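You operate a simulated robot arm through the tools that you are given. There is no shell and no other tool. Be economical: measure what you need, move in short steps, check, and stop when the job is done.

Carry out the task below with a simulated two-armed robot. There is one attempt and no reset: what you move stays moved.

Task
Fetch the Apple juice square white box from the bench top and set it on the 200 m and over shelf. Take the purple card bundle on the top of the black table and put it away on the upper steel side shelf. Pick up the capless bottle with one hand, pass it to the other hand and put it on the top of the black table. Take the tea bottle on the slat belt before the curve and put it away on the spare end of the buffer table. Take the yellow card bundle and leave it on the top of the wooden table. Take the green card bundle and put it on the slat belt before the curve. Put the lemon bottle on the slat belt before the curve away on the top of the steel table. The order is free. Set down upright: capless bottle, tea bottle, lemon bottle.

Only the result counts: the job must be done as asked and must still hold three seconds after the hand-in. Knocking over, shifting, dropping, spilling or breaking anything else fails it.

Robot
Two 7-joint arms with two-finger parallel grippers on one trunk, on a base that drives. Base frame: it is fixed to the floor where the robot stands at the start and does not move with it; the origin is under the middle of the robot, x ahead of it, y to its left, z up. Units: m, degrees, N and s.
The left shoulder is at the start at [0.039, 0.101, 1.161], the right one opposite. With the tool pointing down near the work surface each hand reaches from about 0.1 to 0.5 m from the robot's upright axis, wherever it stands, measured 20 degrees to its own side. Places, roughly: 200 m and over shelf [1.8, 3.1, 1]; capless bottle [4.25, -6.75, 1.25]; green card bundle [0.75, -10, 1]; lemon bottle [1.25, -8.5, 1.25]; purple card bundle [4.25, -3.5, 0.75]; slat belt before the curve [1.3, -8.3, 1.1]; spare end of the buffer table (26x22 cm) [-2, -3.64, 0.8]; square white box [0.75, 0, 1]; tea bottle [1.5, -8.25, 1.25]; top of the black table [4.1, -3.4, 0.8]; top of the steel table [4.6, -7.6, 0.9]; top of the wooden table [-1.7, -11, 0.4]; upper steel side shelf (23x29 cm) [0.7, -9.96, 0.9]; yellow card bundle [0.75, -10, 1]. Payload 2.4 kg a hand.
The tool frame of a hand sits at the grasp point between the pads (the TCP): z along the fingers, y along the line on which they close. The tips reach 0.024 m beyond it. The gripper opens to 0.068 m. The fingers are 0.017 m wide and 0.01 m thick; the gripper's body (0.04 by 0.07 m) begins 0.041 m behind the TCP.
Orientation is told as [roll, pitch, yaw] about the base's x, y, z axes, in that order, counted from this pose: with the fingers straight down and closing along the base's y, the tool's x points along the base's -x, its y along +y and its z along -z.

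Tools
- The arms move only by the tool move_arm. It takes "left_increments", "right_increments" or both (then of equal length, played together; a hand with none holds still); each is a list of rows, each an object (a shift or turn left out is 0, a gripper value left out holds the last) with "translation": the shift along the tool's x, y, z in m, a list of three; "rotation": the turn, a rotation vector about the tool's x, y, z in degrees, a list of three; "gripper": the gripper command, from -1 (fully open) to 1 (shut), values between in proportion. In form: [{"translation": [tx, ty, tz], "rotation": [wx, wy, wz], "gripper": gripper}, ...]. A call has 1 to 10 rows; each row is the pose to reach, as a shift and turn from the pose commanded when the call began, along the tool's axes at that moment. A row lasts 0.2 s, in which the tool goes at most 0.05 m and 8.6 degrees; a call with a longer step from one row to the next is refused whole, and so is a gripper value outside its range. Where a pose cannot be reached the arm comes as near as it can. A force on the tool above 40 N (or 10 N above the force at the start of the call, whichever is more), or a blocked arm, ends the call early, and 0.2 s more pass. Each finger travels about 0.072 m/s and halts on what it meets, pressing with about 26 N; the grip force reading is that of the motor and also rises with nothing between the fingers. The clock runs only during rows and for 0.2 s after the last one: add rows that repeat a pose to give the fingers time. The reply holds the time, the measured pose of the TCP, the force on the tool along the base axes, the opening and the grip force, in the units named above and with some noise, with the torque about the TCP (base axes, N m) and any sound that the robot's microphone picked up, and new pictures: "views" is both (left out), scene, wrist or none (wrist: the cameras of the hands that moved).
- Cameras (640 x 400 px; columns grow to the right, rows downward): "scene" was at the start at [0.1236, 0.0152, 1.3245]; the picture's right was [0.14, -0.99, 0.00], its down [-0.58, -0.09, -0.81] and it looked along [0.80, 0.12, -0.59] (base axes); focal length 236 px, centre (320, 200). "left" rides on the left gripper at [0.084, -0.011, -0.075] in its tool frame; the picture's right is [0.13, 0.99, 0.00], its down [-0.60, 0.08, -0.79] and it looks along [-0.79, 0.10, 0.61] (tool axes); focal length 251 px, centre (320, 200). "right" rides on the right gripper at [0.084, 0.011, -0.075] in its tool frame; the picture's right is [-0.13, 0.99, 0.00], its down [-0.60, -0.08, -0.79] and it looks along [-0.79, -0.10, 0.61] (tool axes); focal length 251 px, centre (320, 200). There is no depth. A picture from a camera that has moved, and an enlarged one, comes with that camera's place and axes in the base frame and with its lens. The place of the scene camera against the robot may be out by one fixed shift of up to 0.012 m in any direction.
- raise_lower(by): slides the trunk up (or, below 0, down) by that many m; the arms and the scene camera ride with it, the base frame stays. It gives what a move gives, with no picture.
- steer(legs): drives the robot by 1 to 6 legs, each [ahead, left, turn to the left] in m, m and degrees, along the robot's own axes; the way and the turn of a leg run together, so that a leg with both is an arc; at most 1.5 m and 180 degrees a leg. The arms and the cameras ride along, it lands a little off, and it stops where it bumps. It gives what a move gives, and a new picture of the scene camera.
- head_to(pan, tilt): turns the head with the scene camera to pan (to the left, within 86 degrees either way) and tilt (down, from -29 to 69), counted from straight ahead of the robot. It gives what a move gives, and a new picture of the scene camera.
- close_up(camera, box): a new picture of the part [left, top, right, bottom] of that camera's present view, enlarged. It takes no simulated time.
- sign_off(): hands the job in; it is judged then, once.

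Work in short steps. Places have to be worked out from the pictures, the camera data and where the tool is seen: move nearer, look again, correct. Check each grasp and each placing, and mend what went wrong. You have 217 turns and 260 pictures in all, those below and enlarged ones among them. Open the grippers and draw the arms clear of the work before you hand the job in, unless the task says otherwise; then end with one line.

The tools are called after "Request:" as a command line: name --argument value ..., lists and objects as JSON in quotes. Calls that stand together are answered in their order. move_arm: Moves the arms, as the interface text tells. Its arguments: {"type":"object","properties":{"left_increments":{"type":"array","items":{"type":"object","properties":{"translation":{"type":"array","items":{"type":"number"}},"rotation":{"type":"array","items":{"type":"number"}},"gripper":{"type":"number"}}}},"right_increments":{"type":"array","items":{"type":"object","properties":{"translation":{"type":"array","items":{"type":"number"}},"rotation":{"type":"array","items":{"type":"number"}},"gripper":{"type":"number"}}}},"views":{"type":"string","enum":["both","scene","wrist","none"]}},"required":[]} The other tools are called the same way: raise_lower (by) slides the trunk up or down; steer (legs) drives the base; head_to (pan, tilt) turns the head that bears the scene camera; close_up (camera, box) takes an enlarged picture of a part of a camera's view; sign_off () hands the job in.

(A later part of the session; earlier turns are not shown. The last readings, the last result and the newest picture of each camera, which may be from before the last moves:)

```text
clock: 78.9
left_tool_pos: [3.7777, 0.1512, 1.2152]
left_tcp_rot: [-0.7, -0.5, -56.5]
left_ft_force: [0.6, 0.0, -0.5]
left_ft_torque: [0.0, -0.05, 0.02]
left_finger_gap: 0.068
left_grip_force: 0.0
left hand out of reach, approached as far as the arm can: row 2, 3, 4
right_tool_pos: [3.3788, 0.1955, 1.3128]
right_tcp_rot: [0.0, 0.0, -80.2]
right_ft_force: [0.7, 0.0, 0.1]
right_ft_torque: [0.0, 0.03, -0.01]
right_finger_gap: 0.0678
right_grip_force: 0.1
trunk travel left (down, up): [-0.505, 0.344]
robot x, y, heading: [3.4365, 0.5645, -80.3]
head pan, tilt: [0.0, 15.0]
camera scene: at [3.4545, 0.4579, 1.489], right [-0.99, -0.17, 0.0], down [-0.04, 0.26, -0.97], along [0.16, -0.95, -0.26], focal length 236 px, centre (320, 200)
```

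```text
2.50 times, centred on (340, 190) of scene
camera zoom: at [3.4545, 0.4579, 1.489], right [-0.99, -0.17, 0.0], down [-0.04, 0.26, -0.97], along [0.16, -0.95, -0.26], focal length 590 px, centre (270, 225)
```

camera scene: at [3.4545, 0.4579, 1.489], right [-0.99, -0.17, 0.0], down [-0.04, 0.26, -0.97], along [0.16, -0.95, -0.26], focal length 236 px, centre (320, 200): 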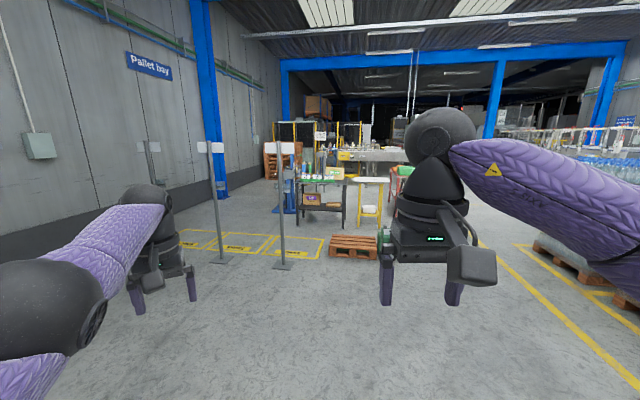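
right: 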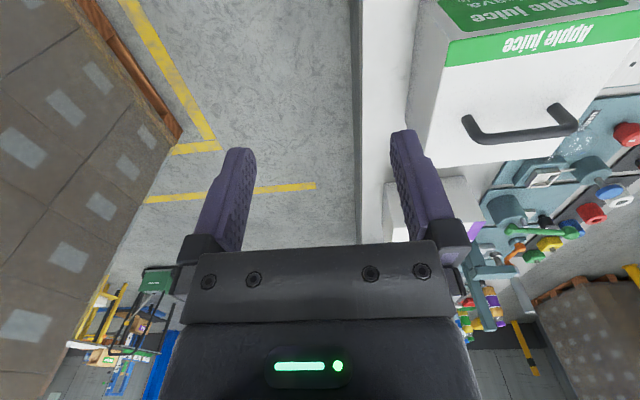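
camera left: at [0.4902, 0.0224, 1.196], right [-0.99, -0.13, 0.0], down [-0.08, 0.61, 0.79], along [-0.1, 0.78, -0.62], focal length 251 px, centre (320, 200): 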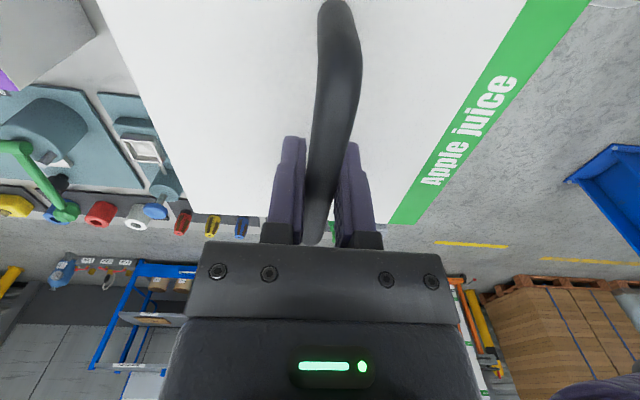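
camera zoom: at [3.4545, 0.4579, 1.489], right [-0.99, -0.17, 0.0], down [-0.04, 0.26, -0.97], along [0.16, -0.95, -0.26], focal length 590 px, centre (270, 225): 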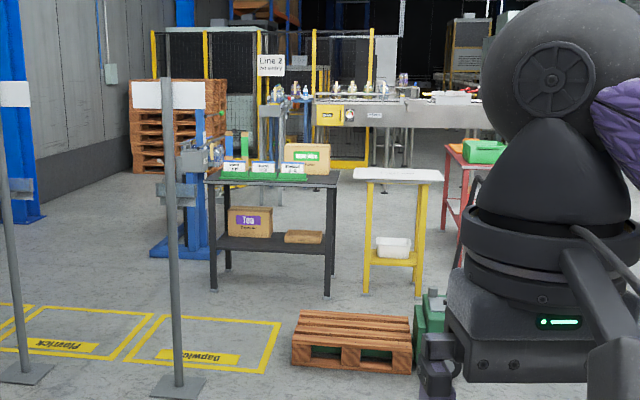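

Black table: x 3.7–4.5, y −3.2…−3.6, with posts and a pallet north of it. I go around the west side, first south past the bench end, then look.

Request:
steer --legs '[[0, 0, -10], [1.5, 0, 0], [0, -1.0, 0]]'

```text
clock: 91.8
left_tool_pos: [2.6805, -1.4047, 1.2163]
left_tcp_rot: [-0.7, -0.5, -68.4]
left_ft_force: [-0.8, -0.2, -0.5]
left_ft_torque: [-0.03, -0.02, -0.01]
left_finger_gap: 0.0682
left_grip_force: 0.1
right_tool_pos: [2.2996, -1.2777, 1.3123]
right_tcp_rot: [0.0, 0.0, -92.2]
right_ft_force: [0.1, 0.4, 0.8]
right_ft_torque: [-0.02, -0.01, -0.04]
right_finger_gap: 0.0682
right_grip_force: 0.0
trunk travel left (down, up): [-0.505, 0.344]
robot x, y, heading: [2.4321, -0.9268, -92.3]
head pan, tilt: [0.0, 15.0]
camera scene: at [2.4278, -1.0364, 1.489], right [-1.0, 0.04, 0.0], down [0.01, 0.26, -0.97], along [-0.04, -0.97, -0.26], focal length 236 px, centre (320, 200)
```

scene: 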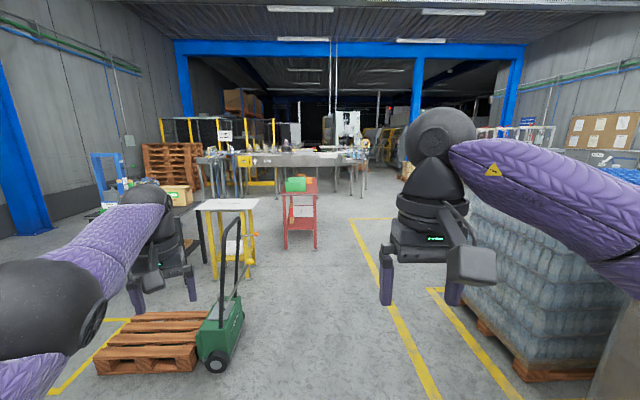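

Red table at x 2.4–2.8, y≈−4.0…−4.6; I pass west of it, then turn east south of it.

Request:
steer --legs '[[0, -0.6, 2.3], [1.45, 0, 0], [1.45, 0, 0], [1.45, 0, 0], [0, 0, 90]]'

```text
clock: 119.6
left_tool_pos: [2.221, -4.9939, 1.2167]
left_tcp_rot: [-0.7, -0.4, 24.6]
left_ft_force: [0.0, 0.1, 0.1]
left_ft_torque: [0.01, 0.0, -0.02]
left_finger_gap: 0.0681
left_grip_force: 0.0
right_tool_pos: [2.1151, -5.3808, 1.3117]
right_tcp_rot: [0.0, 0.0, 0.9]
right_ft_force: [0.6, -0.5, 0.3]
right_ft_torque: [0.03, 0.02, -0.03]
right_finger_gap: 0.0679
right_grip_force: 0.2
trunk travel left (down, up): [-0.505, 0.344]
robot x, y, heading: [1.7565, -5.2677, 0.6]
head pan, tilt: [0.0, 15.0]
camera scene: at [1.8714, -5.2649, 1.489], right [0.02, -1.0, 0.0], down [-0.26, 0.0, -0.97], along [0.97, 0.02, -0.26], focal length 236 px, centre (320, 200)
```

scene: 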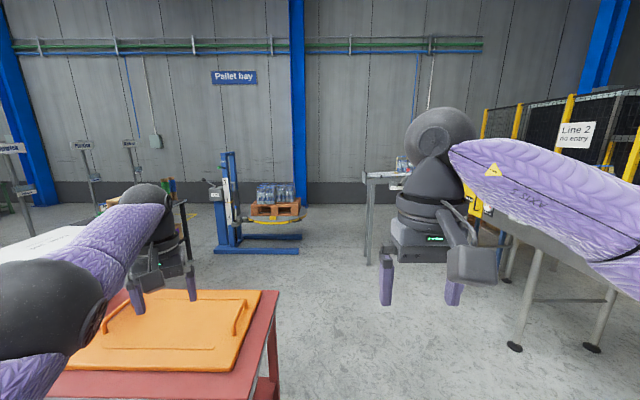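

Red table's south edge is at y≈−5.06, so I shift right 0.4 m, drive east to x≈4.05 and turn to face the black table.

Request:
steer --legs '[[0, -0.45, -0.6], [1.15, 0, 0], [1.15, 0, 0], [0, 0, 90]]'

Request:
head_to --pan 0 --tilt 25

```text
clock: 137.2
left_tool_pos: [3.7505, -5.2668, 1.2156]
left_tcp_rot: [-0.7, -0.3, 118.2]
left_ft_force: [0.8, 0.4, -0.6]
left_ft_torque: [0.02, 0.0, 0.02]
left_finger_gap: 0.0682
left_grip_force: 0.0
right_tool_pos: [4.1435, -5.3486, 1.3122]
right_tcp_rot: [0.1, 0.0, 94.6]
right_ft_force: [0.2, -0.5, 0.2]
right_ft_torque: [0.02, 0.01, 0.0]
right_finger_gap: 0.068
right_grip_force: 0.1
trunk travel left (down, up): [-0.505, 0.344]
robot x, y, heading: [4.055, -5.7154, 94.8]
head pan, tilt: [0.0, 15.0]
camera scene: at [4.0475, -5.5966, 1.489], right [1.0, 0.08, 0.0], down [0.02, -0.26, -0.97], along [-0.08, 0.96, -0.26], focal length 236 px, centre (320, 200)
```

scene: 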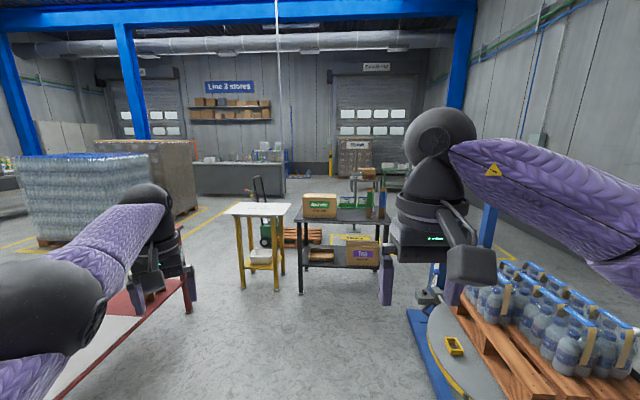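

```text
clock: 137.9
left_tool_pos: [3.7497, -5.2658, 1.2148]
left_tcp_rot: [-0.7, -0.4, 118.2]
left_ft_force: [0.7, 0.0, -0.2]
left_ft_torque: [-0.03, 0.02, 0.04]
left_finger_gap: 0.068
left_grip_force: 0.0
right_tool_pos: [4.1436, -5.347, 1.3118]
right_tcp_rot: [0.0, 0.0, 94.6]
right_ft_force: [0.1, -0.2, 0.6]
right_ft_torque: [0.0, -0.01, 0.0]
right_finger_gap: 0.068
right_grip_force: 0.0
trunk travel left (down, up): [-0.505, 0.344]
robot x, y, heading: [4.0556, -5.7163, 95.0]
head pan, tilt: [0.0, 25.0]
camera scene: at [4.0477, -5.5979, 1.4729], right [1.0, 0.08, 0.0], down [0.03, -0.42, -0.91], along [-0.07, 0.9, -0.42], focal length 236 px, centre (320, 200)
```

scene: 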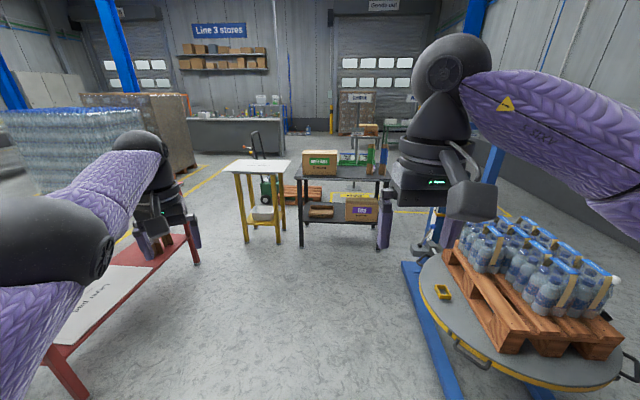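

Clear lane at x≈4.0 (lift stand right of x≈4.55). I straighten and drive up to y≈−4.35 and look down on the table.

Request:
steer --legs '[[0, 0, -5], [1.33, 0, 0]]'

Request:
head_to --pan 0 --tilt 35

```text
clock: 145.1
left_tool_pos: [3.8256, -3.8972, 1.2158]
left_tcp_rot: [-0.7, -0.5, 111.8]
left_ft_force: [0.0, 0.3, -0.5]
left_ft_torque: [-0.02, 0.0, -0.02]
left_finger_gap: 0.0683
left_grip_force: 0.0
right_tool_pos: [4.2088, -4.0216, 1.3123]
right_tcp_rot: [0.0, 0.0, 88.3]
right_ft_force: [-0.1, 0.3, 1.0]
right_ft_torque: [-0.02, -0.04, -0.02]
right_finger_gap: 0.0679
right_grip_force: 0.2
trunk travel left (down, up): [-0.505, 0.344]
robot x, y, heading: [4.0789, -4.3723, 88.3]
head pan, tilt: [0.0, 25.0]
camera scene: at [4.0848, -4.259, 1.4728], right [1.0, -0.03, 0.0], down [-0.01, -0.42, -0.91], along [0.03, 0.91, -0.42], focal length 236 px, centre (320, 200)
```

scene: 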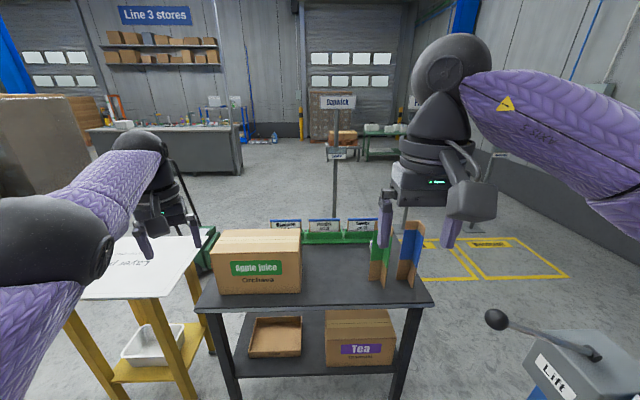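

```text
clock: 145.8
left_tool_pos: [3.8259, -3.8981, 1.2158]
left_tcp_rot: [-0.8, -0.5, 111.9]
left_ft_force: [-0.1, 0.5, -0.1]
left_ft_torque: [0.0, 0.01, -0.03]
left_finger_gap: 0.0681
left_grip_force: 0.0
right_tool_pos: [4.2086, -4.0209, 1.3112]
right_tcp_rot: [0.0, 0.1, 88.3]
right_ft_force: [-0.6, 0.2, -0.4]
right_ft_torque: [-0.01, -0.01, 0.0]
right_finger_gap: 0.068
right_grip_force: 0.1
trunk travel left (down, up): [-0.505, 0.344]
robot x, y, heading: [4.0805, -4.3721, 88.1]
head pan, tilt: [0.0, 35.0]
camera scene: at [4.0847, -4.2633, 1.4571], right [1.0, -0.03, 0.0], down [-0.02, -0.57, -0.82], along [0.03, 0.82, -0.57], focal length 236 px, centre (320, 200)
```

scene: 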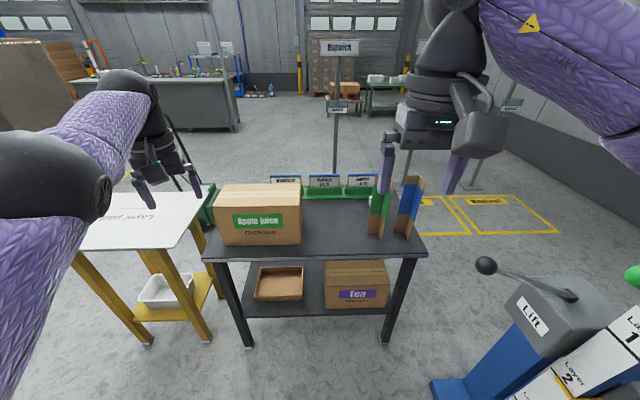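

Request:
close_up --camera "scene" --box '[200, 150, 460, 310]'

```text
2.46 times, centred on (330, 230) of scene
camera zoom: at [4.0847, -4.2633, 1.4571], right [1.0, -0.03, 0.0], down [-0.02, -0.57, -0.82], along [0.03, 0.82, -0.57], focal length 581 px, centre (295, 126)
```

zoom: 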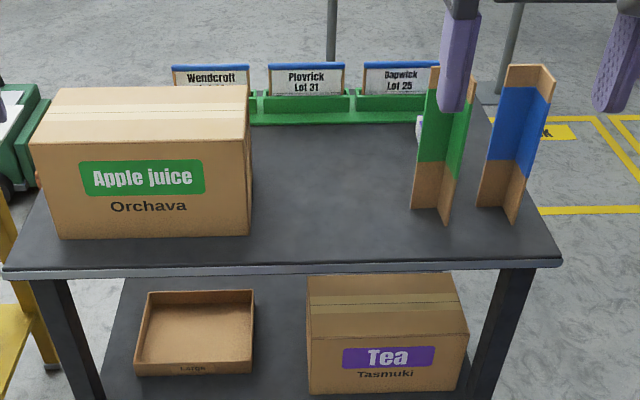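

The purple bundle may be hidden behind the standing green corner board. I look through the right wrist camera.

Request:
close_up --camera "right" --box '[0, 0, 640, 400]'

```text
1.00 times, centred on (320, 200) of right (not enlarged: the box is as wide or as high as the picture)
camera zoom: at [4.1931, -4.1056, 1.3873], right [-0.99, 0.16, 0.0], down [0.1, 0.6, 0.79], along [0.13, 0.78, -0.61], focal length 251 px, centre (320, 200)
```

zoom: 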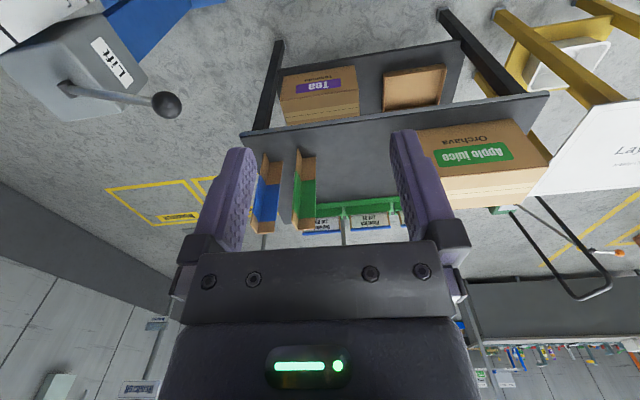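

Request:
raise_lower --by 0.3

Request:
steer --legs '[[0.2, 0, 0]]'

Request:
head_to --pan -8 --tilt 50

```text
clock: 148.8
left_tool_pos: [3.8251, -3.9012, 1.5232]
left_tcp_rot: [-1.0, -1.3, 111.8]
left_ft_force: [-0.1, 0.0, 0.7]
left_ft_torque: [0.01, -0.01, 0.0]
left_finger_gap: 0.0681
left_grip_force: 0.1
right_tool_pos: [4.2075, -4.0233, 1.6121]
right_tcp_rot: [0.0, 0.0, 88.1]
right_ft_force: [0.0, 1.5, -0.2]
right_ft_torque: [0.02, -0.01, 0.01]
right_finger_gap: 0.0682
right_grip_force: 0.1
trunk travel left (down, up): [-0.805, 0.044]
robot x, y, heading: [4.0768, -4.3703, 88.2]
head pan, tilt: [0.0, 35.0]
```

```text
clock: 150.4
left_tool_pos: [3.8321, -3.6928, 1.5228]
left_tcp_rot: [-1.0, -1.3, 111.9]
left_ft_force: [0.6, 0.4, -0.2]
left_ft_torque: [0.02, 0.0, 0.0]
left_finger_gap: 0.068
left_grip_force: 0.2
right_tool_pos: [4.2135, -3.8138, 1.6114]
right_tcp_rot: [0.0, -0.1, 88.2]
right_ft_force: [-0.5, 0.7, -0.2]
right_ft_torque: [0.0, -0.03, 0.03]
right_finger_gap: 0.0681
right_grip_force: 0.0
trunk travel left (down, up): [-0.805, 0.044]
robot x, y, heading: [4.0849, -4.1659, 88.3]
head pan, tilt: [0.0, 35.0]
camera scene: at [4.0908, -4.065, 1.7573], right [1.0, -0.03, 0.0], down [-0.02, -0.57, -0.82], along [0.03, 0.82, -0.57], focal length 236 px, centre (320, 200)
```

scene: 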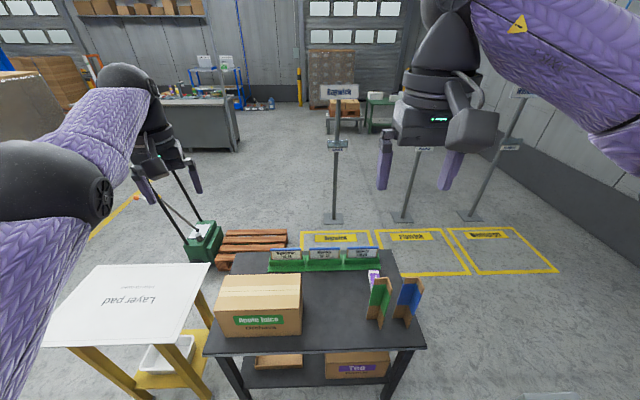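

```text
clock: 151.2
left_tool_pos: [3.8321, -3.6937, 1.5234]
left_tcp_rot: [-1.0, -1.3, 111.9]
left_ft_force: [0.4, 0.6, 0.8]
left_ft_torque: [0.01, 0.02, 0.0]
left_finger_gap: 0.068
left_grip_force: 0.1
right_tool_pos: [4.2151, -3.8151, 1.6117]
right_tcp_rot: [0.0, -0.1, 88.1]
right_ft_force: [-0.6, 0.7, -0.7]
right_ft_torque: [0.01, 0.02, 0.0]
right_finger_gap: 0.0681
right_grip_force: 0.1
trunk travel left (down, up): [-0.805, 0.044]
robot x, y, heading: [4.0861, -4.1633, 87.8]
head pan, tilt: [-8.0, 50.0]
camera scene: at [4.101, -4.0778, 1.7357], right [0.99, -0.17, 0.0], down [-0.13, -0.75, -0.64], along [0.11, 0.63, -0.77], focal length 236 px, centre (320, 200)
```

scene: 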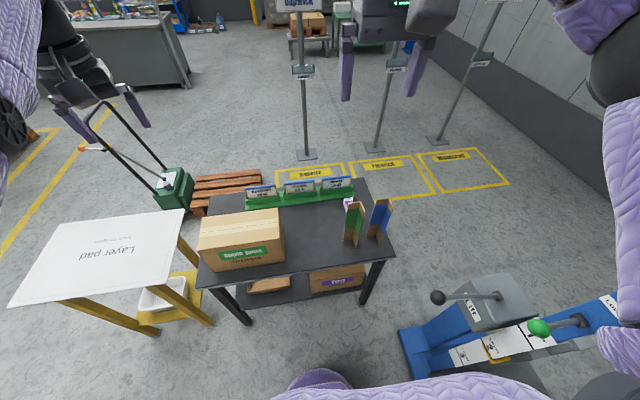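

Request:
close_up --camera "scene" --box '[300, 160, 420, 260]'

```text
4.00 times, centred on (360, 210) of scene
camera zoom: at [4.101, -4.0778, 1.7357], right [0.99, -0.17, 0.0], down [-0.13, -0.75, -0.64], along [0.11, 0.63, -0.77], focal length 945 px, centre (160, 160)
```

zoom: 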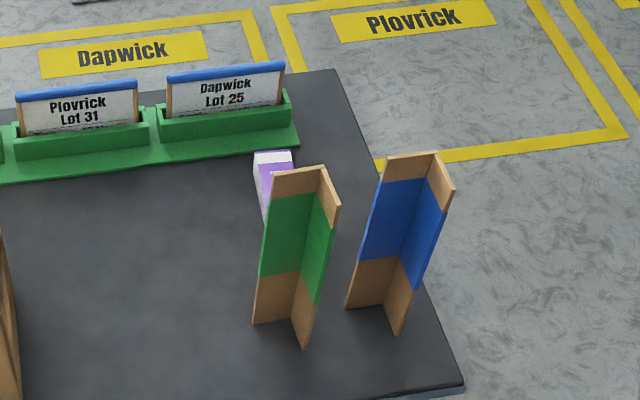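

The purple bundle is around (4.37, −3.38), right behind the green corner board. I move the right hand over for a better view from its wrist camera, staying high.

Request:
move_arm --right_increments '[{"translation": [-0.02, -0.017, 0.03]}, {"translation": [-0.04, -0.034, 0.06]}, {"translation": [-0.06, -0.05, 0.09]}, {"translation": [-0.08, -0.067, 0.12]}, {"translation": [-0.1, -0.084, 0.15]}, {"translation": [-0.12, -0.1, 0.18]}, {"translation": [-0.14, -0.117, 0.21]}, {"translation": [-0.165, -0.135, 0.24]}]' --views "wrist"

```text
clock: 153.0
left_tool_pos: [3.8319, -3.6941, 1.5231]
left_tcp_rot: [-0.9, -1.3, 111.8]
left_ft_force: [-0.3, -0.9, 0.1]
left_ft_torque: [-0.02, 0.01, 0.0]
left_finger_gap: 0.068
left_grip_force: 0.0
right_tool_pos: [4.3233, -3.6993, 1.4194]
right_tcp_rot: [-0.1, -0.2, 88.1]
right_ft_force: [0.2, -0.6, 1.3]
right_ft_torque: [0.01, -0.02, -0.02]
right_finger_gap: 0.0682
right_grip_force: 0.1
right hand out of reach, approached as far as the arm can: row 7, 8
trunk travel left (down, up): [-0.805, 0.044]
robot x, y, heading: [4.0856, -4.1705, 88.2]
head pan, tilt: [-8.0, 50.0]
camera right: at [4.3076, -3.7818, 1.4953], right [-0.99, 0.16, 0.0], down [0.1, 0.6, 0.79], along [0.13, 0.78, -0.61], focal length 251 px, centre (320, 200)
```

right: 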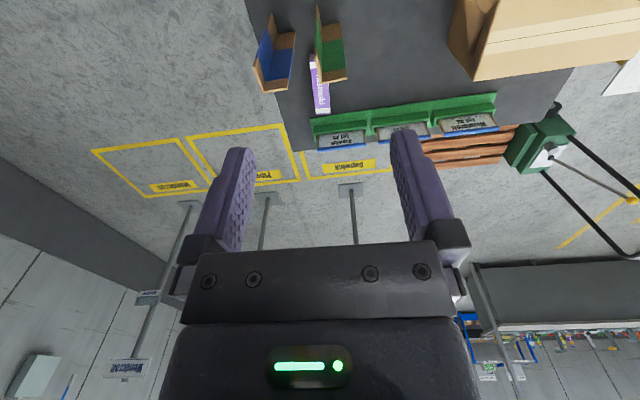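

Request:
close_up --camera "right" --box '[240, 0, 400, 160]'

```text
2.50 times, centred on (320, 80) of right
camera zoom: at [4.3076, -3.7818, 1.4953], right [-0.99, 0.16, 0.0], down [0.1, 0.6, 0.79], along [0.13, 0.78, -0.61], focal length 629 px, centre (320, 500)
```

zoom: 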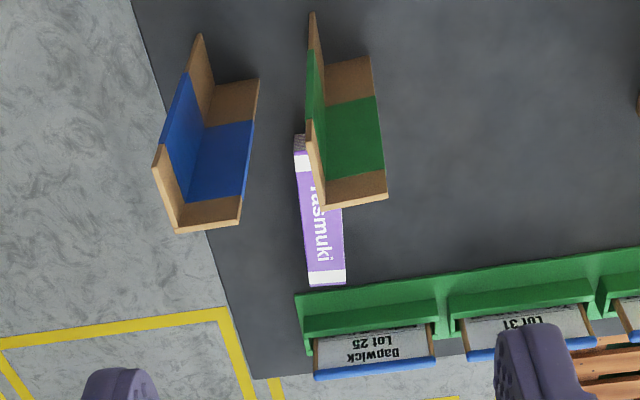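

The bundle lies along y (x≈4.35–4.39, y −3.515…−3.346, top z≈0.83) with the corner boards south of it. I lower the trunk and test how far forward the arm reaches in the free gap west of the green board.

Request:
raise_lower --by -0.28

Request:
move_arm --right_increments '[{"translation": [0, 0.04, 0]}, {"translation": [0, 0.08, 0]}, {"translation": [0, 0.12, 0]}, {"translation": [0, 0.15, 0]}, {"translation": [-0.04, 0.15, 0.02]}, {"translation": [-0.08, 0.15, 0.04]}, {"translation": [-0.12, 0.15, 0.06]}, {"translation": [-0.16, 0.15, 0.08]}, {"translation": [-0.2, 0.15, 0.1]}]' --views "scene"

```text
clock: 155.8
left_tool_pos: [3.8321, -3.69, 1.2397]
left_tcp_rot: [-0.8, -0.7, 111.8]
left_ft_force: [0.6, 0.1, -0.2]
left_ft_torque: [-0.01, -0.01, -0.04]
left_finger_gap: 0.0679
left_grip_force: 0.1
right_tool_pos: [4.3223, -3.7005, 1.1398]
right_tcp_rot: [0.0, 0.0, 88.1]
right_ft_force: [0.3, -1.1, -0.3]
right_ft_torque: [-0.01, 0.01, 0.02]
right_finger_gap: 0.0682
right_grip_force: 0.1
trunk travel left (down, up): [-0.525, 0.324]
robot x, y, heading: [4.0882, -4.1667, 88.2]
head pan, tilt: [-8.0, 50.0]
```

```text
clock: 157.8
left_tool_pos: [3.8318, -3.6911, 1.2392]
left_tcp_rot: [-0.8, -0.7, 111.9]
left_ft_force: [0.0, -0.5, 0.1]
left_ft_torque: [-0.01, 0.03, -0.02]
left_finger_gap: 0.0681
left_grip_force: 0.0
right_tool_pos: [4.1888, -3.6897, 1.0866]
right_tcp_rot: [0.1, 0.0, 88.3]
right_ft_force: [0.4, 0.7, -0.4]
right_ft_torque: [0.01, 0.01, 0.02]
right_finger_gap: 0.0677
right_grip_force: 0.1
right hand out of reach, approached as far as the arm can: row 5, 6, 7, 8, 9
trunk travel left (down, up): [-0.525, 0.324]
robot x, y, heading: [4.0875, -4.166, 88.3]
head pan, tilt: [-8.0, 50.0]
camera scene: at [4.1014, -4.0696, 1.4554], right [0.99, -0.17, 0.0], down [-0.13, -0.76, -0.64], along [0.11, 0.63, -0.77], focal length 236 px, centre (320, 200)
```

scene: 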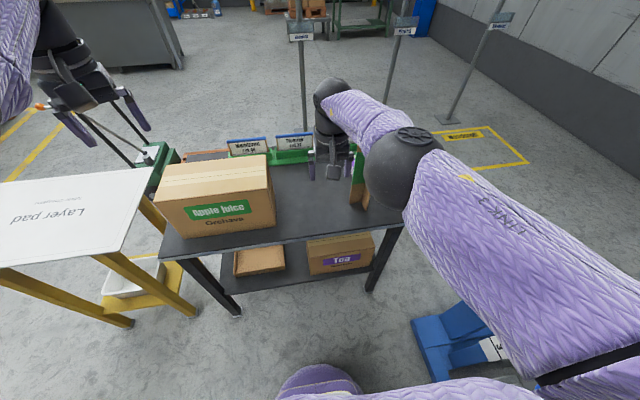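

Reach is only ~0.48 m, so from the south the bundle is out of reach; I'll work from the table's east side. I back out and look east for a way around.

Request:
steer --legs '[[-1.2, 0, 0], [0, 0, -88]]'

Request:
head_to --pan 10 --tilt 15

```text
clock: 167.6
left_tool_pos: [4.5039, -5.1128, 1.2397]
left_tcp_rot: [-0.8, -0.6, 20.7]
left_ft_force: [-0.2, -0.2, 0.2]
left_ft_torque: [-0.01, 0.02, 0.0]
left_finger_gap: 0.068
left_grip_force: 0.1
right_tool_pos: [4.4979, -5.4684, 1.0871]
right_tcp_rot: [0.0, -0.1, -3.0]
right_ft_force: [-0.4, -0.7, 0.1]
right_ft_torque: [0.01, -0.01, 0.04]
right_finger_gap: 0.0682
right_grip_force: 0.0
trunk travel left (down, up): [-0.525, 0.324]
robot x, y, heading: [4.023, -5.3559, -3.1]
head pan, tilt: [-8.0, 50.0]
camera scene: at [4.1193, -5.369, 1.4554], right [-0.19, -0.98, 0.0], down [-0.75, 0.15, -0.64], along [0.63, -0.12, -0.77], focal length 236 px, centre (320, 200)
```

scene: 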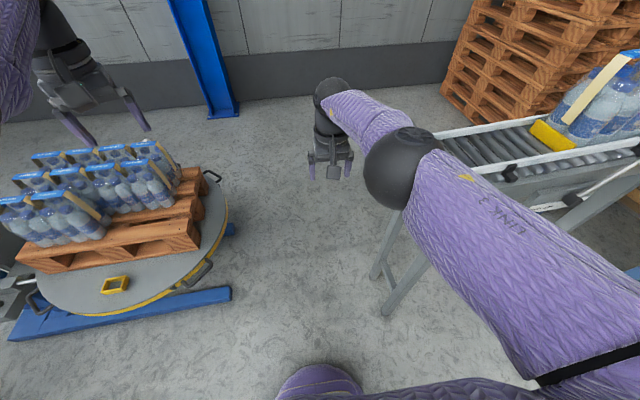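

```text
clock: 168.7
left_tool_pos: [4.5054, -5.1119, 1.2397]
left_tcp_rot: [-0.8, -0.7, 20.7]
left_ft_force: [-1.1, -0.6, 0.3]
left_ft_torque: [0.01, 0.01, -0.01]
left_finger_gap: 0.0679
left_grip_force: 0.1
right_tool_pos: [4.4976, -5.4682, 1.0859]
right_tcp_rot: [0.0, -0.1, -3.0]
right_ft_force: [0.9, -0.6, -0.3]
right_ft_torque: [0.02, 0.02, 0.02]
right_finger_gap: 0.0678
right_grip_force: 0.1
trunk travel left (down, up): [-0.525, 0.324]
robot x, y, heading: [4.0225, -5.3529, -2.8]
head pan, tilt: [10.0, 15.0]
camera scene: at [4.1364, -5.3429, 1.509], right [0.12, -0.99, 0.0], down [-0.26, -0.03, -0.97], along [0.96, 0.12, -0.26], focal length 236 px, centre (320, 200)
```

scene: 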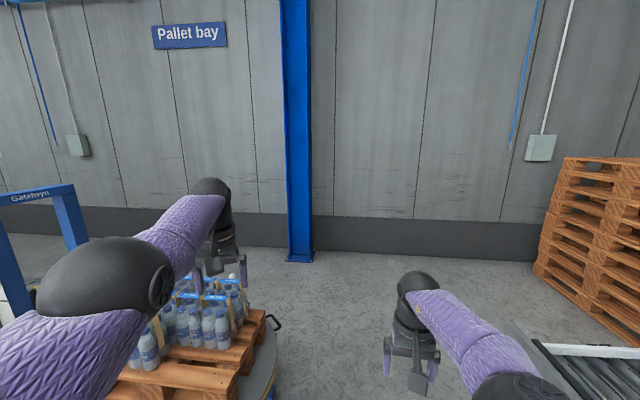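

There seems to be a lane east between lift and roller conveyor, then north between lift and wall. I go 1.3 m ahead and look left.

Request:
steer --legs '[[0, 0, 2.8], [1.3, 0.02, 0]]'

Request:
head_to --pan 50 --tilt 30

```text
clock: 175.7
left_tool_pos: [5.824, -5.1018, 1.241]
left_tcp_rot: [-0.8, -0.6, 22.1]
left_ft_force: [0.1, 0.3, -0.1]
left_ft_torque: [-0.02, -0.03, 0.02]
left_finger_gap: 0.0681
left_grip_force: 0.0
right_tool_pos: [5.8276, -5.4571, 1.0867]
right_tcp_rot: [0.0, -0.2, -1.6]
right_ft_force: [0.0, -0.1, -0.2]
right_ft_torque: [0.03, 0.02, 0.02]
right_finger_gap: 0.0681
right_grip_force: 0.0
trunk travel left (down, up): [-0.525, 0.324]
robot x, y, heading: [5.3508, -5.3604, -1.7]
head pan, tilt: [10.0, 15.0]
camera scene: at [5.4631, -5.3408, 1.5091], right [0.15, -0.99, 0.0], down [-0.26, -0.04, -0.97], along [0.96, 0.14, -0.26], focal length 236 px, centre (320, 200)
```

scene: 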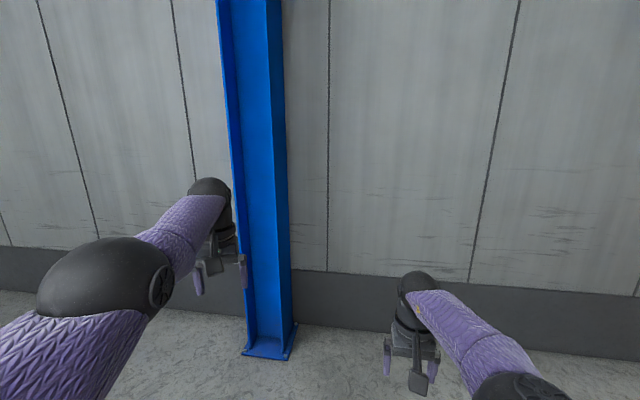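

```text
clock: 176.8
left_tool_pos: [5.8251, -5.1004, 1.239]
left_tcp_rot: [-0.7, -0.7, 21.9]
left_ft_force: [-1.0, -0.7, -1.0]
left_ft_torque: [0.01, -0.02, -0.03]
left_finger_gap: 0.0678
left_grip_force: 0.0
right_tool_pos: [5.827, -5.4583, 1.0848]
right_tcp_rot: [-0.1, -0.1, -1.6]
right_ft_force: [-0.1, 0.2, -0.3]
right_ft_torque: [-0.02, -0.01, 0.0]
right_finger_gap: 0.0681
right_grip_force: 0.0
trunk travel left (down, up): [-0.525, 0.324]
robot x, y, heading: [5.3487, -5.3567, -1.5]
head pan, tilt: [50.0, 30.0]
camera scene: at [5.4306, -5.2869, 1.4849], right [0.75, -0.66, 0.0], down [-0.33, -0.37, -0.87], along [0.58, 0.65, -0.5], focal length 236 px, centre (320, 200)
```

scene: 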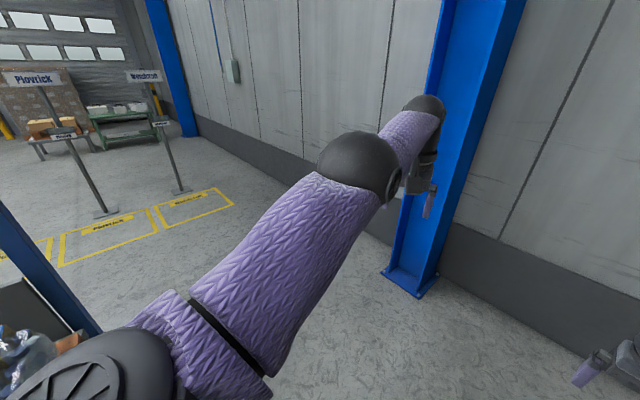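

The passage north at x≈6.05 looks free up to the painted bays. I drive there, go north and turn to face west.

Request:
steer --legs '[[0.7, 0, 1.5], [0, 0, 90], [1.3, 0, 0], [1.2, 0, 0], [0, 0, 90]]'

Request:
head_to --pan 15 --tilt 25

```text
clock: 199.9
left_tool_pos: [5.6901, -3.1287, 1.2385]
left_tcp_rot: [-0.8, -0.7, -161.0]
left_ft_force: [-0.7, -0.1, 0.2]
left_ft_torque: [0.0, 0.02, -0.01]
left_finger_gap: 0.068
left_grip_force: 0.1
right_tool_pos: [5.706, -2.773, 1.0876]
right_tcp_rot: [-0.1, -0.2, 175.5]
right_ft_force: [0.7, 0.1, 0.4]
right_ft_torque: [0.04, 0.05, 0.0]
right_finger_gap: 0.068
right_grip_force: 0.1
trunk travel left (down, up): [-0.525, 0.324]
robot x, y, heading: [6.1798, -2.8943, 175.2]
head pan, tilt: [50.0, 30.0]
camera scene: at [6.0975, -2.9581, 1.4849], right [-0.71, 0.7, 0.0], down [0.35, 0.36, -0.87], along [-0.61, -0.62, -0.5], focal length 236 px, centre (320, 200)
```

scene: 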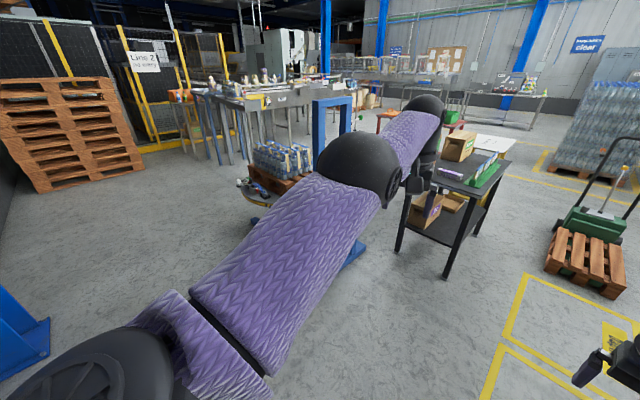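

```text
clock: 200.9
left_tool_pos: [5.6906, -3.1273, 1.2385]
left_tcp_rot: [-0.8, -0.7, -160.9]
left_ft_force: [1.4, 1.0, -0.7]
left_ft_torque: [0.03, 0.01, 0.03]
left_finger_gap: 0.0679
left_grip_force: 0.1
right_tool_pos: [5.7063, -2.7716, 1.0863]
right_tcp_rot: [0.0, -0.1, 175.5]
right_ft_force: [-0.2, 0.6, -0.3]
right_ft_torque: [-0.01, -0.01, -0.05]
right_finger_gap: 0.0677
right_grip_force: 0.1
trunk travel left (down, up): [-0.525, 0.324]
robot x, y, heading: [6.1765, -2.8956, 175.5]
head pan, tilt: [15.0, 25.0]
camera scene: at [6.0704, -2.9103, 1.4929], right [-0.18, 0.98, 0.0], down [0.42, 0.08, -0.91], along [-0.89, -0.17, -0.42], focal length 236 px, centre (320, 200)
```

scene: 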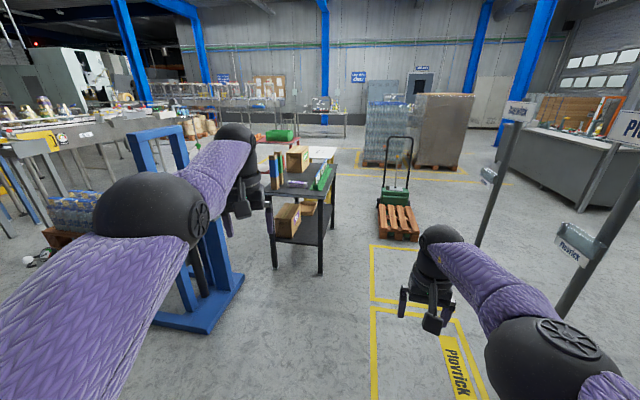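

Purple bundle is visible from here and the lift's north edge is at y≈−3.88. I preset the left hand (turned so it closes along x) and retract and raise the right hand.

Request:
move_arm --left_increments '[{"translation": [0.008, -0.013, 0], "rotation": [0, 0, -8.3]}, {"translation": [0.016, -0.026, 0], "rotation": [0, 0, -16.6]}, {"translation": [0.025, -0.039, 0], "rotation": [0, 0, -24.9]}, {"translation": [0.033, -0.051, 0], "rotation": [0, 0, -33.2]}, {"translation": [0.041, -0.064, 0], "rotation": [0, 0, -41.5]}, {"translation": [0.05, -0.077, 0], "rotation": [0, 0, -49.8]}, {"translation": [0.058, -0.09, 0], "rotation": [0, 0, -58.1]}, {"translation": [0.066, -0.102, 0], "rotation": [0, 0, -66.4]}]' --right_increments '[{"translation": [0.015, 0, -0.02]}, {"translation": [0.03, 0, -0.04]}, {"translation": [0.045, 0, -0.06]}, {"translation": [0.06, 0, -0.08]}, {"translation": [0.075, 0, -0.1]}, {"translation": [0.09, 0, -0.12]}, {"translation": [0.105, 0, -0.14]}, {"translation": [0.12, 0, -0.16]}]' --views "none"

Request:
steer --legs '[[0, 0, 4.5], [0.75, 0.2, 0]]'

```text
clock: 202.7
left_tool_pos: [5.6891, -3.0047, 1.2468]
left_tcp_rot: [-0.9, 0.4, -94.2]
left_ft_force: [-0.5, 0.7, 0.2]
left_ft_torque: [-0.01, 0.0, 0.01]
left_finger_gap: 0.0679
left_grip_force: 0.1
left hand out of reach, approached as far as the arm can: row 1, 2, 3, 4, 5, 6, 7, 8
right_tool_pos: [5.8256, -2.7811, 1.2471]
right_tcp_rot: [-0.1, 0.0, 175.4]
right_ft_force: [0.8, -0.6, -0.6]
right_ft_torque: [0.0, 0.01, -0.03]
right_finger_gap: 0.068
right_grip_force: 0.0
right hand out of reach, approached as far as the arm can: row 1
trunk travel left (down, up): [-0.525, 0.324]
robot x, y, heading: [6.1794, -2.896, 175.6]
head pan, tilt: [15.0, 25.0]
```

```text
clock: 207.4
left_tool_pos: [4.943, -3.2563, 1.2469]
left_tcp_rot: [-1.0, 0.4, -89.4]
left_ft_force: [0.2, 0.1, 0.4]
left_ft_torque: [-0.01, 0.0, 0.0]
left_finger_gap: 0.0678
left_grip_force: 0.1
right_tool_pos: [5.0579, -3.0218, 1.247]
right_tcp_rot: [0.0, -0.1, -179.5]
right_ft_force: [0.5, 0.3, 0.7]
right_ft_torque: [0.02, 0.0, 0.02]
right_finger_gap: 0.0681
right_grip_force: 0.0
trunk travel left (down, up): [-0.525, 0.324]
robot x, y, heading: [5.4225, -3.1053, -179.7]
head pan, tilt: [15.0, 25.0]
camera scene: at [5.3141, -3.128, 1.4928], right [-0.27, 0.96, 0.0], down [0.41, 0.11, -0.91], along [-0.87, -0.24, -0.42], focal length 236 px, centre (320, 200)
```

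scene: 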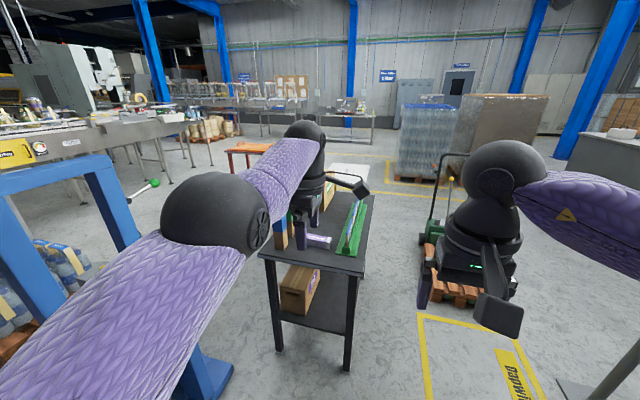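

The left elbow would sweep over the blue board, so I'll use the right hand instead (elbow goes north). I turn the right hand 86° now, in free space.

Request:
move_arm --right_increments '[{"translation": [-0.006, 0, 0], "rotation": [0, 0, 8.5]}, {"translation": [-0.012, 0, 0], "rotation": [0, 0, 17]}, {"translation": [-0.018, 0, 0], "rotation": [0, 0, 25.5]}, {"translation": [-0.024, 0, 0], "rotation": [0, 0, 34]}, {"translation": [-0.03, 0, 0], "rotation": [0, 0, 42.5]}, {"translation": [-0.036, 0, 0], "rotation": [0, 0, 51]}, {"translation": [-0.042, 0, 0], "rotation": [0, 0, 59.5]}, {"translation": [-0.048, 0, 0], "rotation": [0, 0, 68]}, {"translation": [-0.054, 0, 0], "rotation": [0, 0, 76.5]}, {"translation": [-0.06, 0, 0], "rotation": [0, 0, 84]}]' --left_increments '[{"translation": [0, 0.01, -0.005]}, {"translation": [0, 0.02, -0.01]}, {"translation": [0, 0.03, -0.015]}, {"translation": [0, 0.04, -0.02]}, {"translation": [0, 0.05, -0.03]}, {"translation": [0, 0.06, -0.04]}, {"translation": [0, 0.07, -0.05]}, {"translation": [0, 0.08, -0.06]}, {"translation": [0, 0.09, -0.07]}, {"translation": [0, 0.1, -0.08]}]' --views "scene"

```text
clock: 209.6
left_tool_pos: [4.9741, -3.2567, 1.339]
left_tcp_rot: [-0.7, 0.4, -89.4]
left_ft_force: [0.1, -0.9, -0.9]
left_ft_torque: [0.02, -0.02, 0.0]
left_finger_gap: 0.0682
left_grip_force: 0.0
left hand out of reach, approached as far as the arm can: row 1, 2, 3, 4, 5, 6, 7, 8, 9, 10
right_tool_pos: [4.9972, -3.0215, 1.247]
right_tcp_rot: [0.1, 0.0, 96.4]
right_ft_force: [0.0, -0.5, 0.7]
right_ft_torque: [-0.01, 0.01, -0.01]
right_finger_gap: 0.068
right_grip_force: 0.0
trunk travel left (down, up): [-0.525, 0.324]
robot x, y, heading: [5.4187, -3.1034, -179.3]
head pan, tilt: [15.0, 25.0]
camera scene: at [5.3144, -3.1279, 1.4929], right [-0.27, 0.96, 0.0], down [0.41, 0.11, -0.91], along [-0.87, -0.24, -0.42], focal length 236 px, centre (320, 200)
```

scene: 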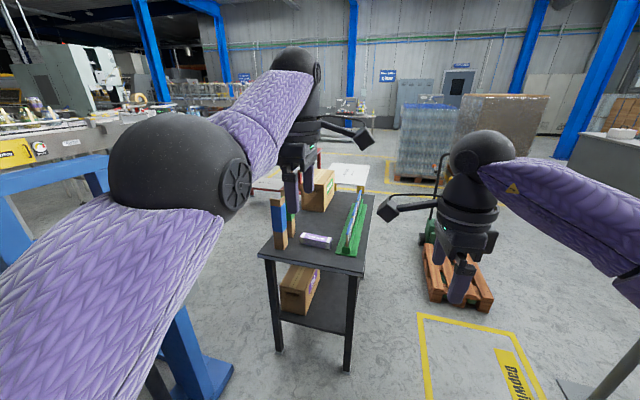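

Bundle clearly visible. I drive nearer: 0.5 m ahead and 0.28 m left.

Request:
steer --legs '[[0, 0.27, -0.7], [0.45, 0, 0]]'

Request:
head_to --pan 0 --tilt 50

```text
clock: 213.9
left_tool_pos: [4.5248, -3.5287, 1.3387]
left_tcp_rot: [-0.8, 0.3, -89.3]
left_ft_force: [0.0, 0.1, -0.3]
left_ft_torque: [0.0, -0.05, 0.0]
left_finger_gap: 0.0679
left_grip_force: 0.0
right_tool_pos: [4.5483, -3.2937, 1.2463]
right_tcp_rot: [0.0, 0.1, 96.6]
right_ft_force: [0.5, 0.4, 0.0]
right_ft_torque: [0.01, -0.03, -0.01]
right_finger_gap: 0.068
right_grip_force: 0.1
trunk travel left (down, up): [-0.525, 0.324]
robot x, y, heading: [4.9714, -3.374, -179.5]
head pan, tilt: [15.0, 25.0]
camera scene: at [4.8637, -3.4002, 1.4928], right [-0.27, 0.96, 0.0], down [0.41, 0.11, -0.91], along [-0.87, -0.24, -0.42], focal length 236 px, centre (320, 200)
```

scene: 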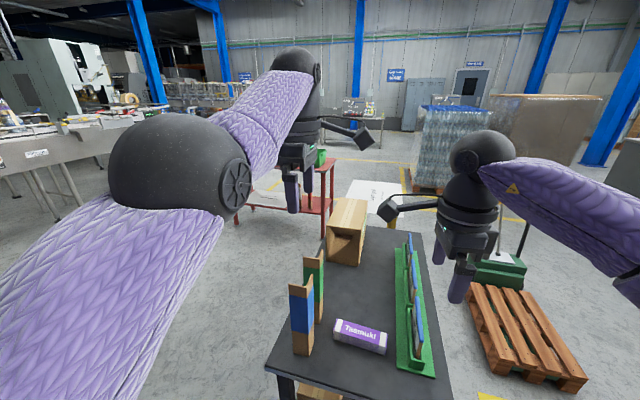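

```text
clock: 214.8
left_tool_pos: [4.5246, -3.5309, 1.339]
left_tcp_rot: [-0.8, 0.4, -89.3]
left_ft_force: [-1.0, -0.4, 0.6]
left_ft_torque: [-0.03, -0.01, -0.01]
left_finger_gap: 0.0681
left_grip_force: 0.0
right_tool_pos: [4.5474, -3.2947, 1.2479]
right_tcp_rot: [0.1, 0.0, 96.5]
right_ft_force: [-0.2, -1.0, 0.1]
right_ft_torque: [0.05, 0.01, 0.0]
right_finger_gap: 0.0682
right_grip_force: 0.1
trunk travel left (down, up): [-0.525, 0.324]
robot x, y, heading: [4.9697, -3.3835, -179.4]
head pan, tilt: [0.0, 50.0]
camera scene: at [4.876, -3.3762, 1.4555], right [-0.01, 1.0, 0.0], down [0.77, 0.01, -0.64], along [-0.64, -0.01, -0.77], focal length 236 px, centre (320, 200)
```

scene: 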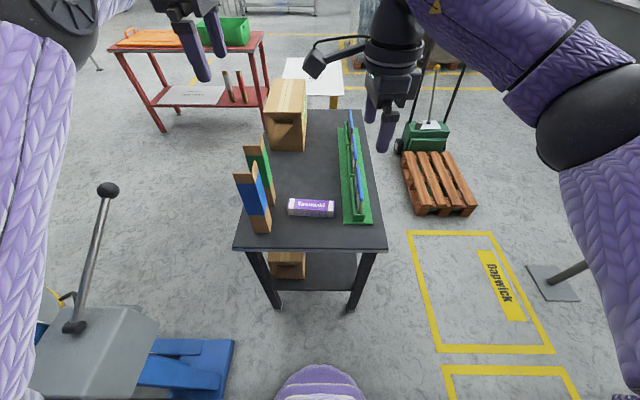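

Request:
close_up --camera "scene" --box '[220, 100, 400, 260]'

```text
2.50 times, centred on (310, 180) of scene
camera zoom: at [4.876, -3.3762, 1.4555], right [-0.01, 1.0, 0.0], down [0.77, 0.01, -0.64], along [-0.64, -0.01, -0.77], focal length 590 px, centre (345, 250)
```

zoom: 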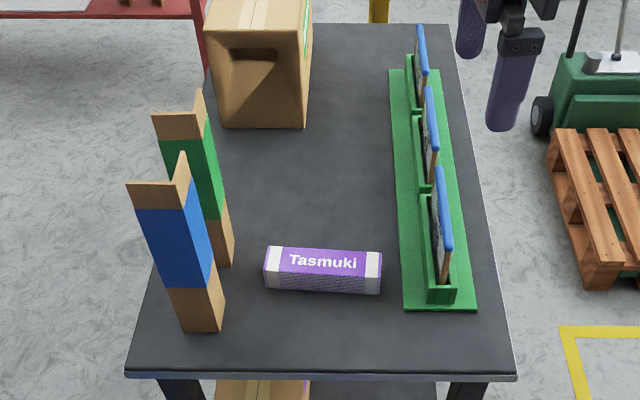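

Bundle measured: x 4.346–4.392, y −3.495…−3.333, top 0.826. I drive in 0.13 m and 0.05 m left.

Request:
steer --legs '[[0.13, 0.05, 0]]'

```text
clock: 216.1
left_tool_pos: [4.3973, -3.5823, 1.3382]
left_tcp_rot: [-0.8, 0.5, -89.4]
left_ft_force: [-0.5, -0.2, 0.3]
left_ft_torque: [0.01, -0.03, 0.02]
left_finger_gap: 0.068
left_grip_force: 0.1
right_tool_pos: [4.42, -3.3454, 1.2473]
right_tcp_rot: [0.0, 0.0, 96.7]
right_ft_force: [-0.1, -0.1, -0.3]
right_ft_torque: [0.0, 0.0, -0.02]
right_finger_gap: 0.0683
right_grip_force: 0.1
trunk travel left (down, up): [-0.525, 0.324]
robot x, y, heading: [4.8434, -3.4296, -179.3]
head pan, tilt: [0.0, 50.0]
camera scene: at [4.7488, -3.4283, 1.4553], right [-0.01, 1.0, 0.0], down [0.77, 0.01, -0.64], along [-0.64, -0.01, -0.77], focal length 236 px, centre (320, 200)
```

scene: 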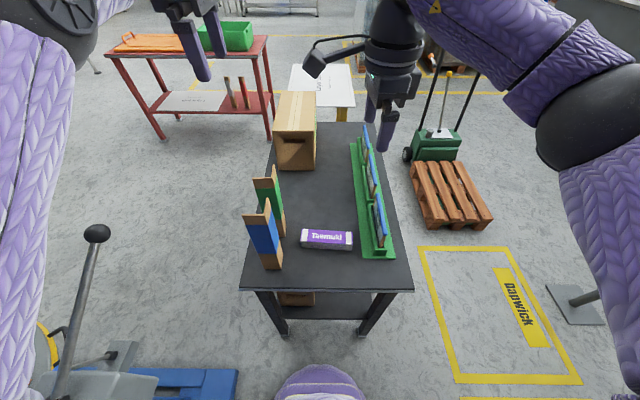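

Now I align the right hand above the bundle and descend to z≈1.02.

Request:
move_arm --right_increments '[{"translation": [0.02, 0.025, 0], "rotation": [0, 0, 4.5]}, {"translation": [0.044, 0.0565, 0], "rotation": [0, 0, 9]}, {"translation": [0.044, 0.0565, 0.04], "rotation": [0, 0, 9]}, {"translation": [0.044, 0.0565, 0.08], "rotation": [0, 0, 9]}, {"translation": [0.044, 0.0565, 0.12], "rotation": [0, 0, 9]}, {"translation": [0.044, 0.0565, 0.16], "rotation": [0, 0, 9]}, {"translation": [0.044, 0.0565, 0.2], "rotation": [0, 0, 9]}, {"translation": [0.044, 0.0565, 0.23], "rotation": [0, 0, 9]}]'

```text
clock: 217.9
left_tool_pos: [4.3976, -3.5813, 1.3395]
left_tcp_rot: [-0.9, 0.4, -89.3]
left_ft_force: [-0.2, -0.1, -0.4]
left_ft_torque: [0.01, 0.01, 0.0]
left_finger_gap: 0.0681
left_grip_force: 0.1
right_tool_pos: [4.3887, -3.3978, 1.0312]
right_tcp_rot: [0.1, -0.1, 87.7]
right_ft_force: [-0.2, 1.0, -0.7]
right_ft_torque: [0.03, 0.01, 0.03]
right_finger_gap: 0.0682
right_grip_force: 0.0
right hand out of reach, approached as far as the arm can: row 2, 3, 7, 8
trunk travel left (down, up): [-0.525, 0.324]
robot x, y, heading: [4.8427, -3.427, -179.3]
head pan, tilt: [0.0, 50.0]
camera scene: at [4.7502, -3.4277, 1.4554], right [-0.01, 1.0, 0.0], down [0.77, 0.01, -0.64], along [-0.64, -0.01, -0.77], focal length 236 px, centre (320, 200)
camera right: at [4.373, -3.4811, 1.1065], right [-0.99, 0.17, 0.0], down [0.1, 0.6, 0.79], along [0.13, 0.78, -0.61], focal length 251 px, centre (320, 200)
```

scene: 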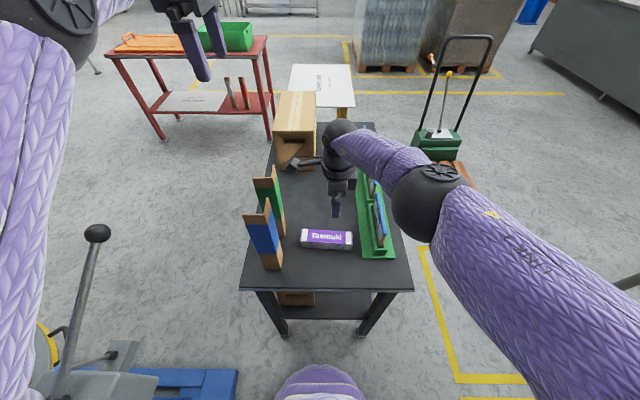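
right: 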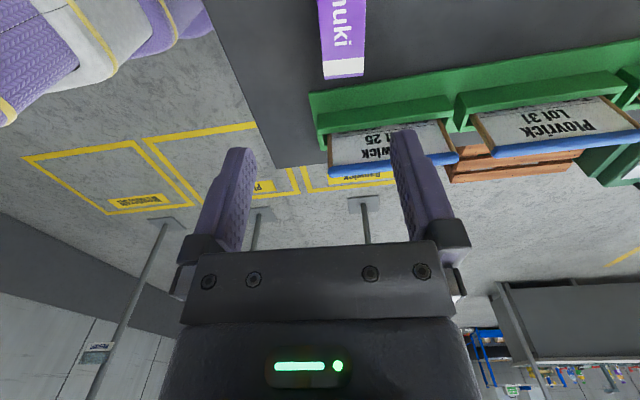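

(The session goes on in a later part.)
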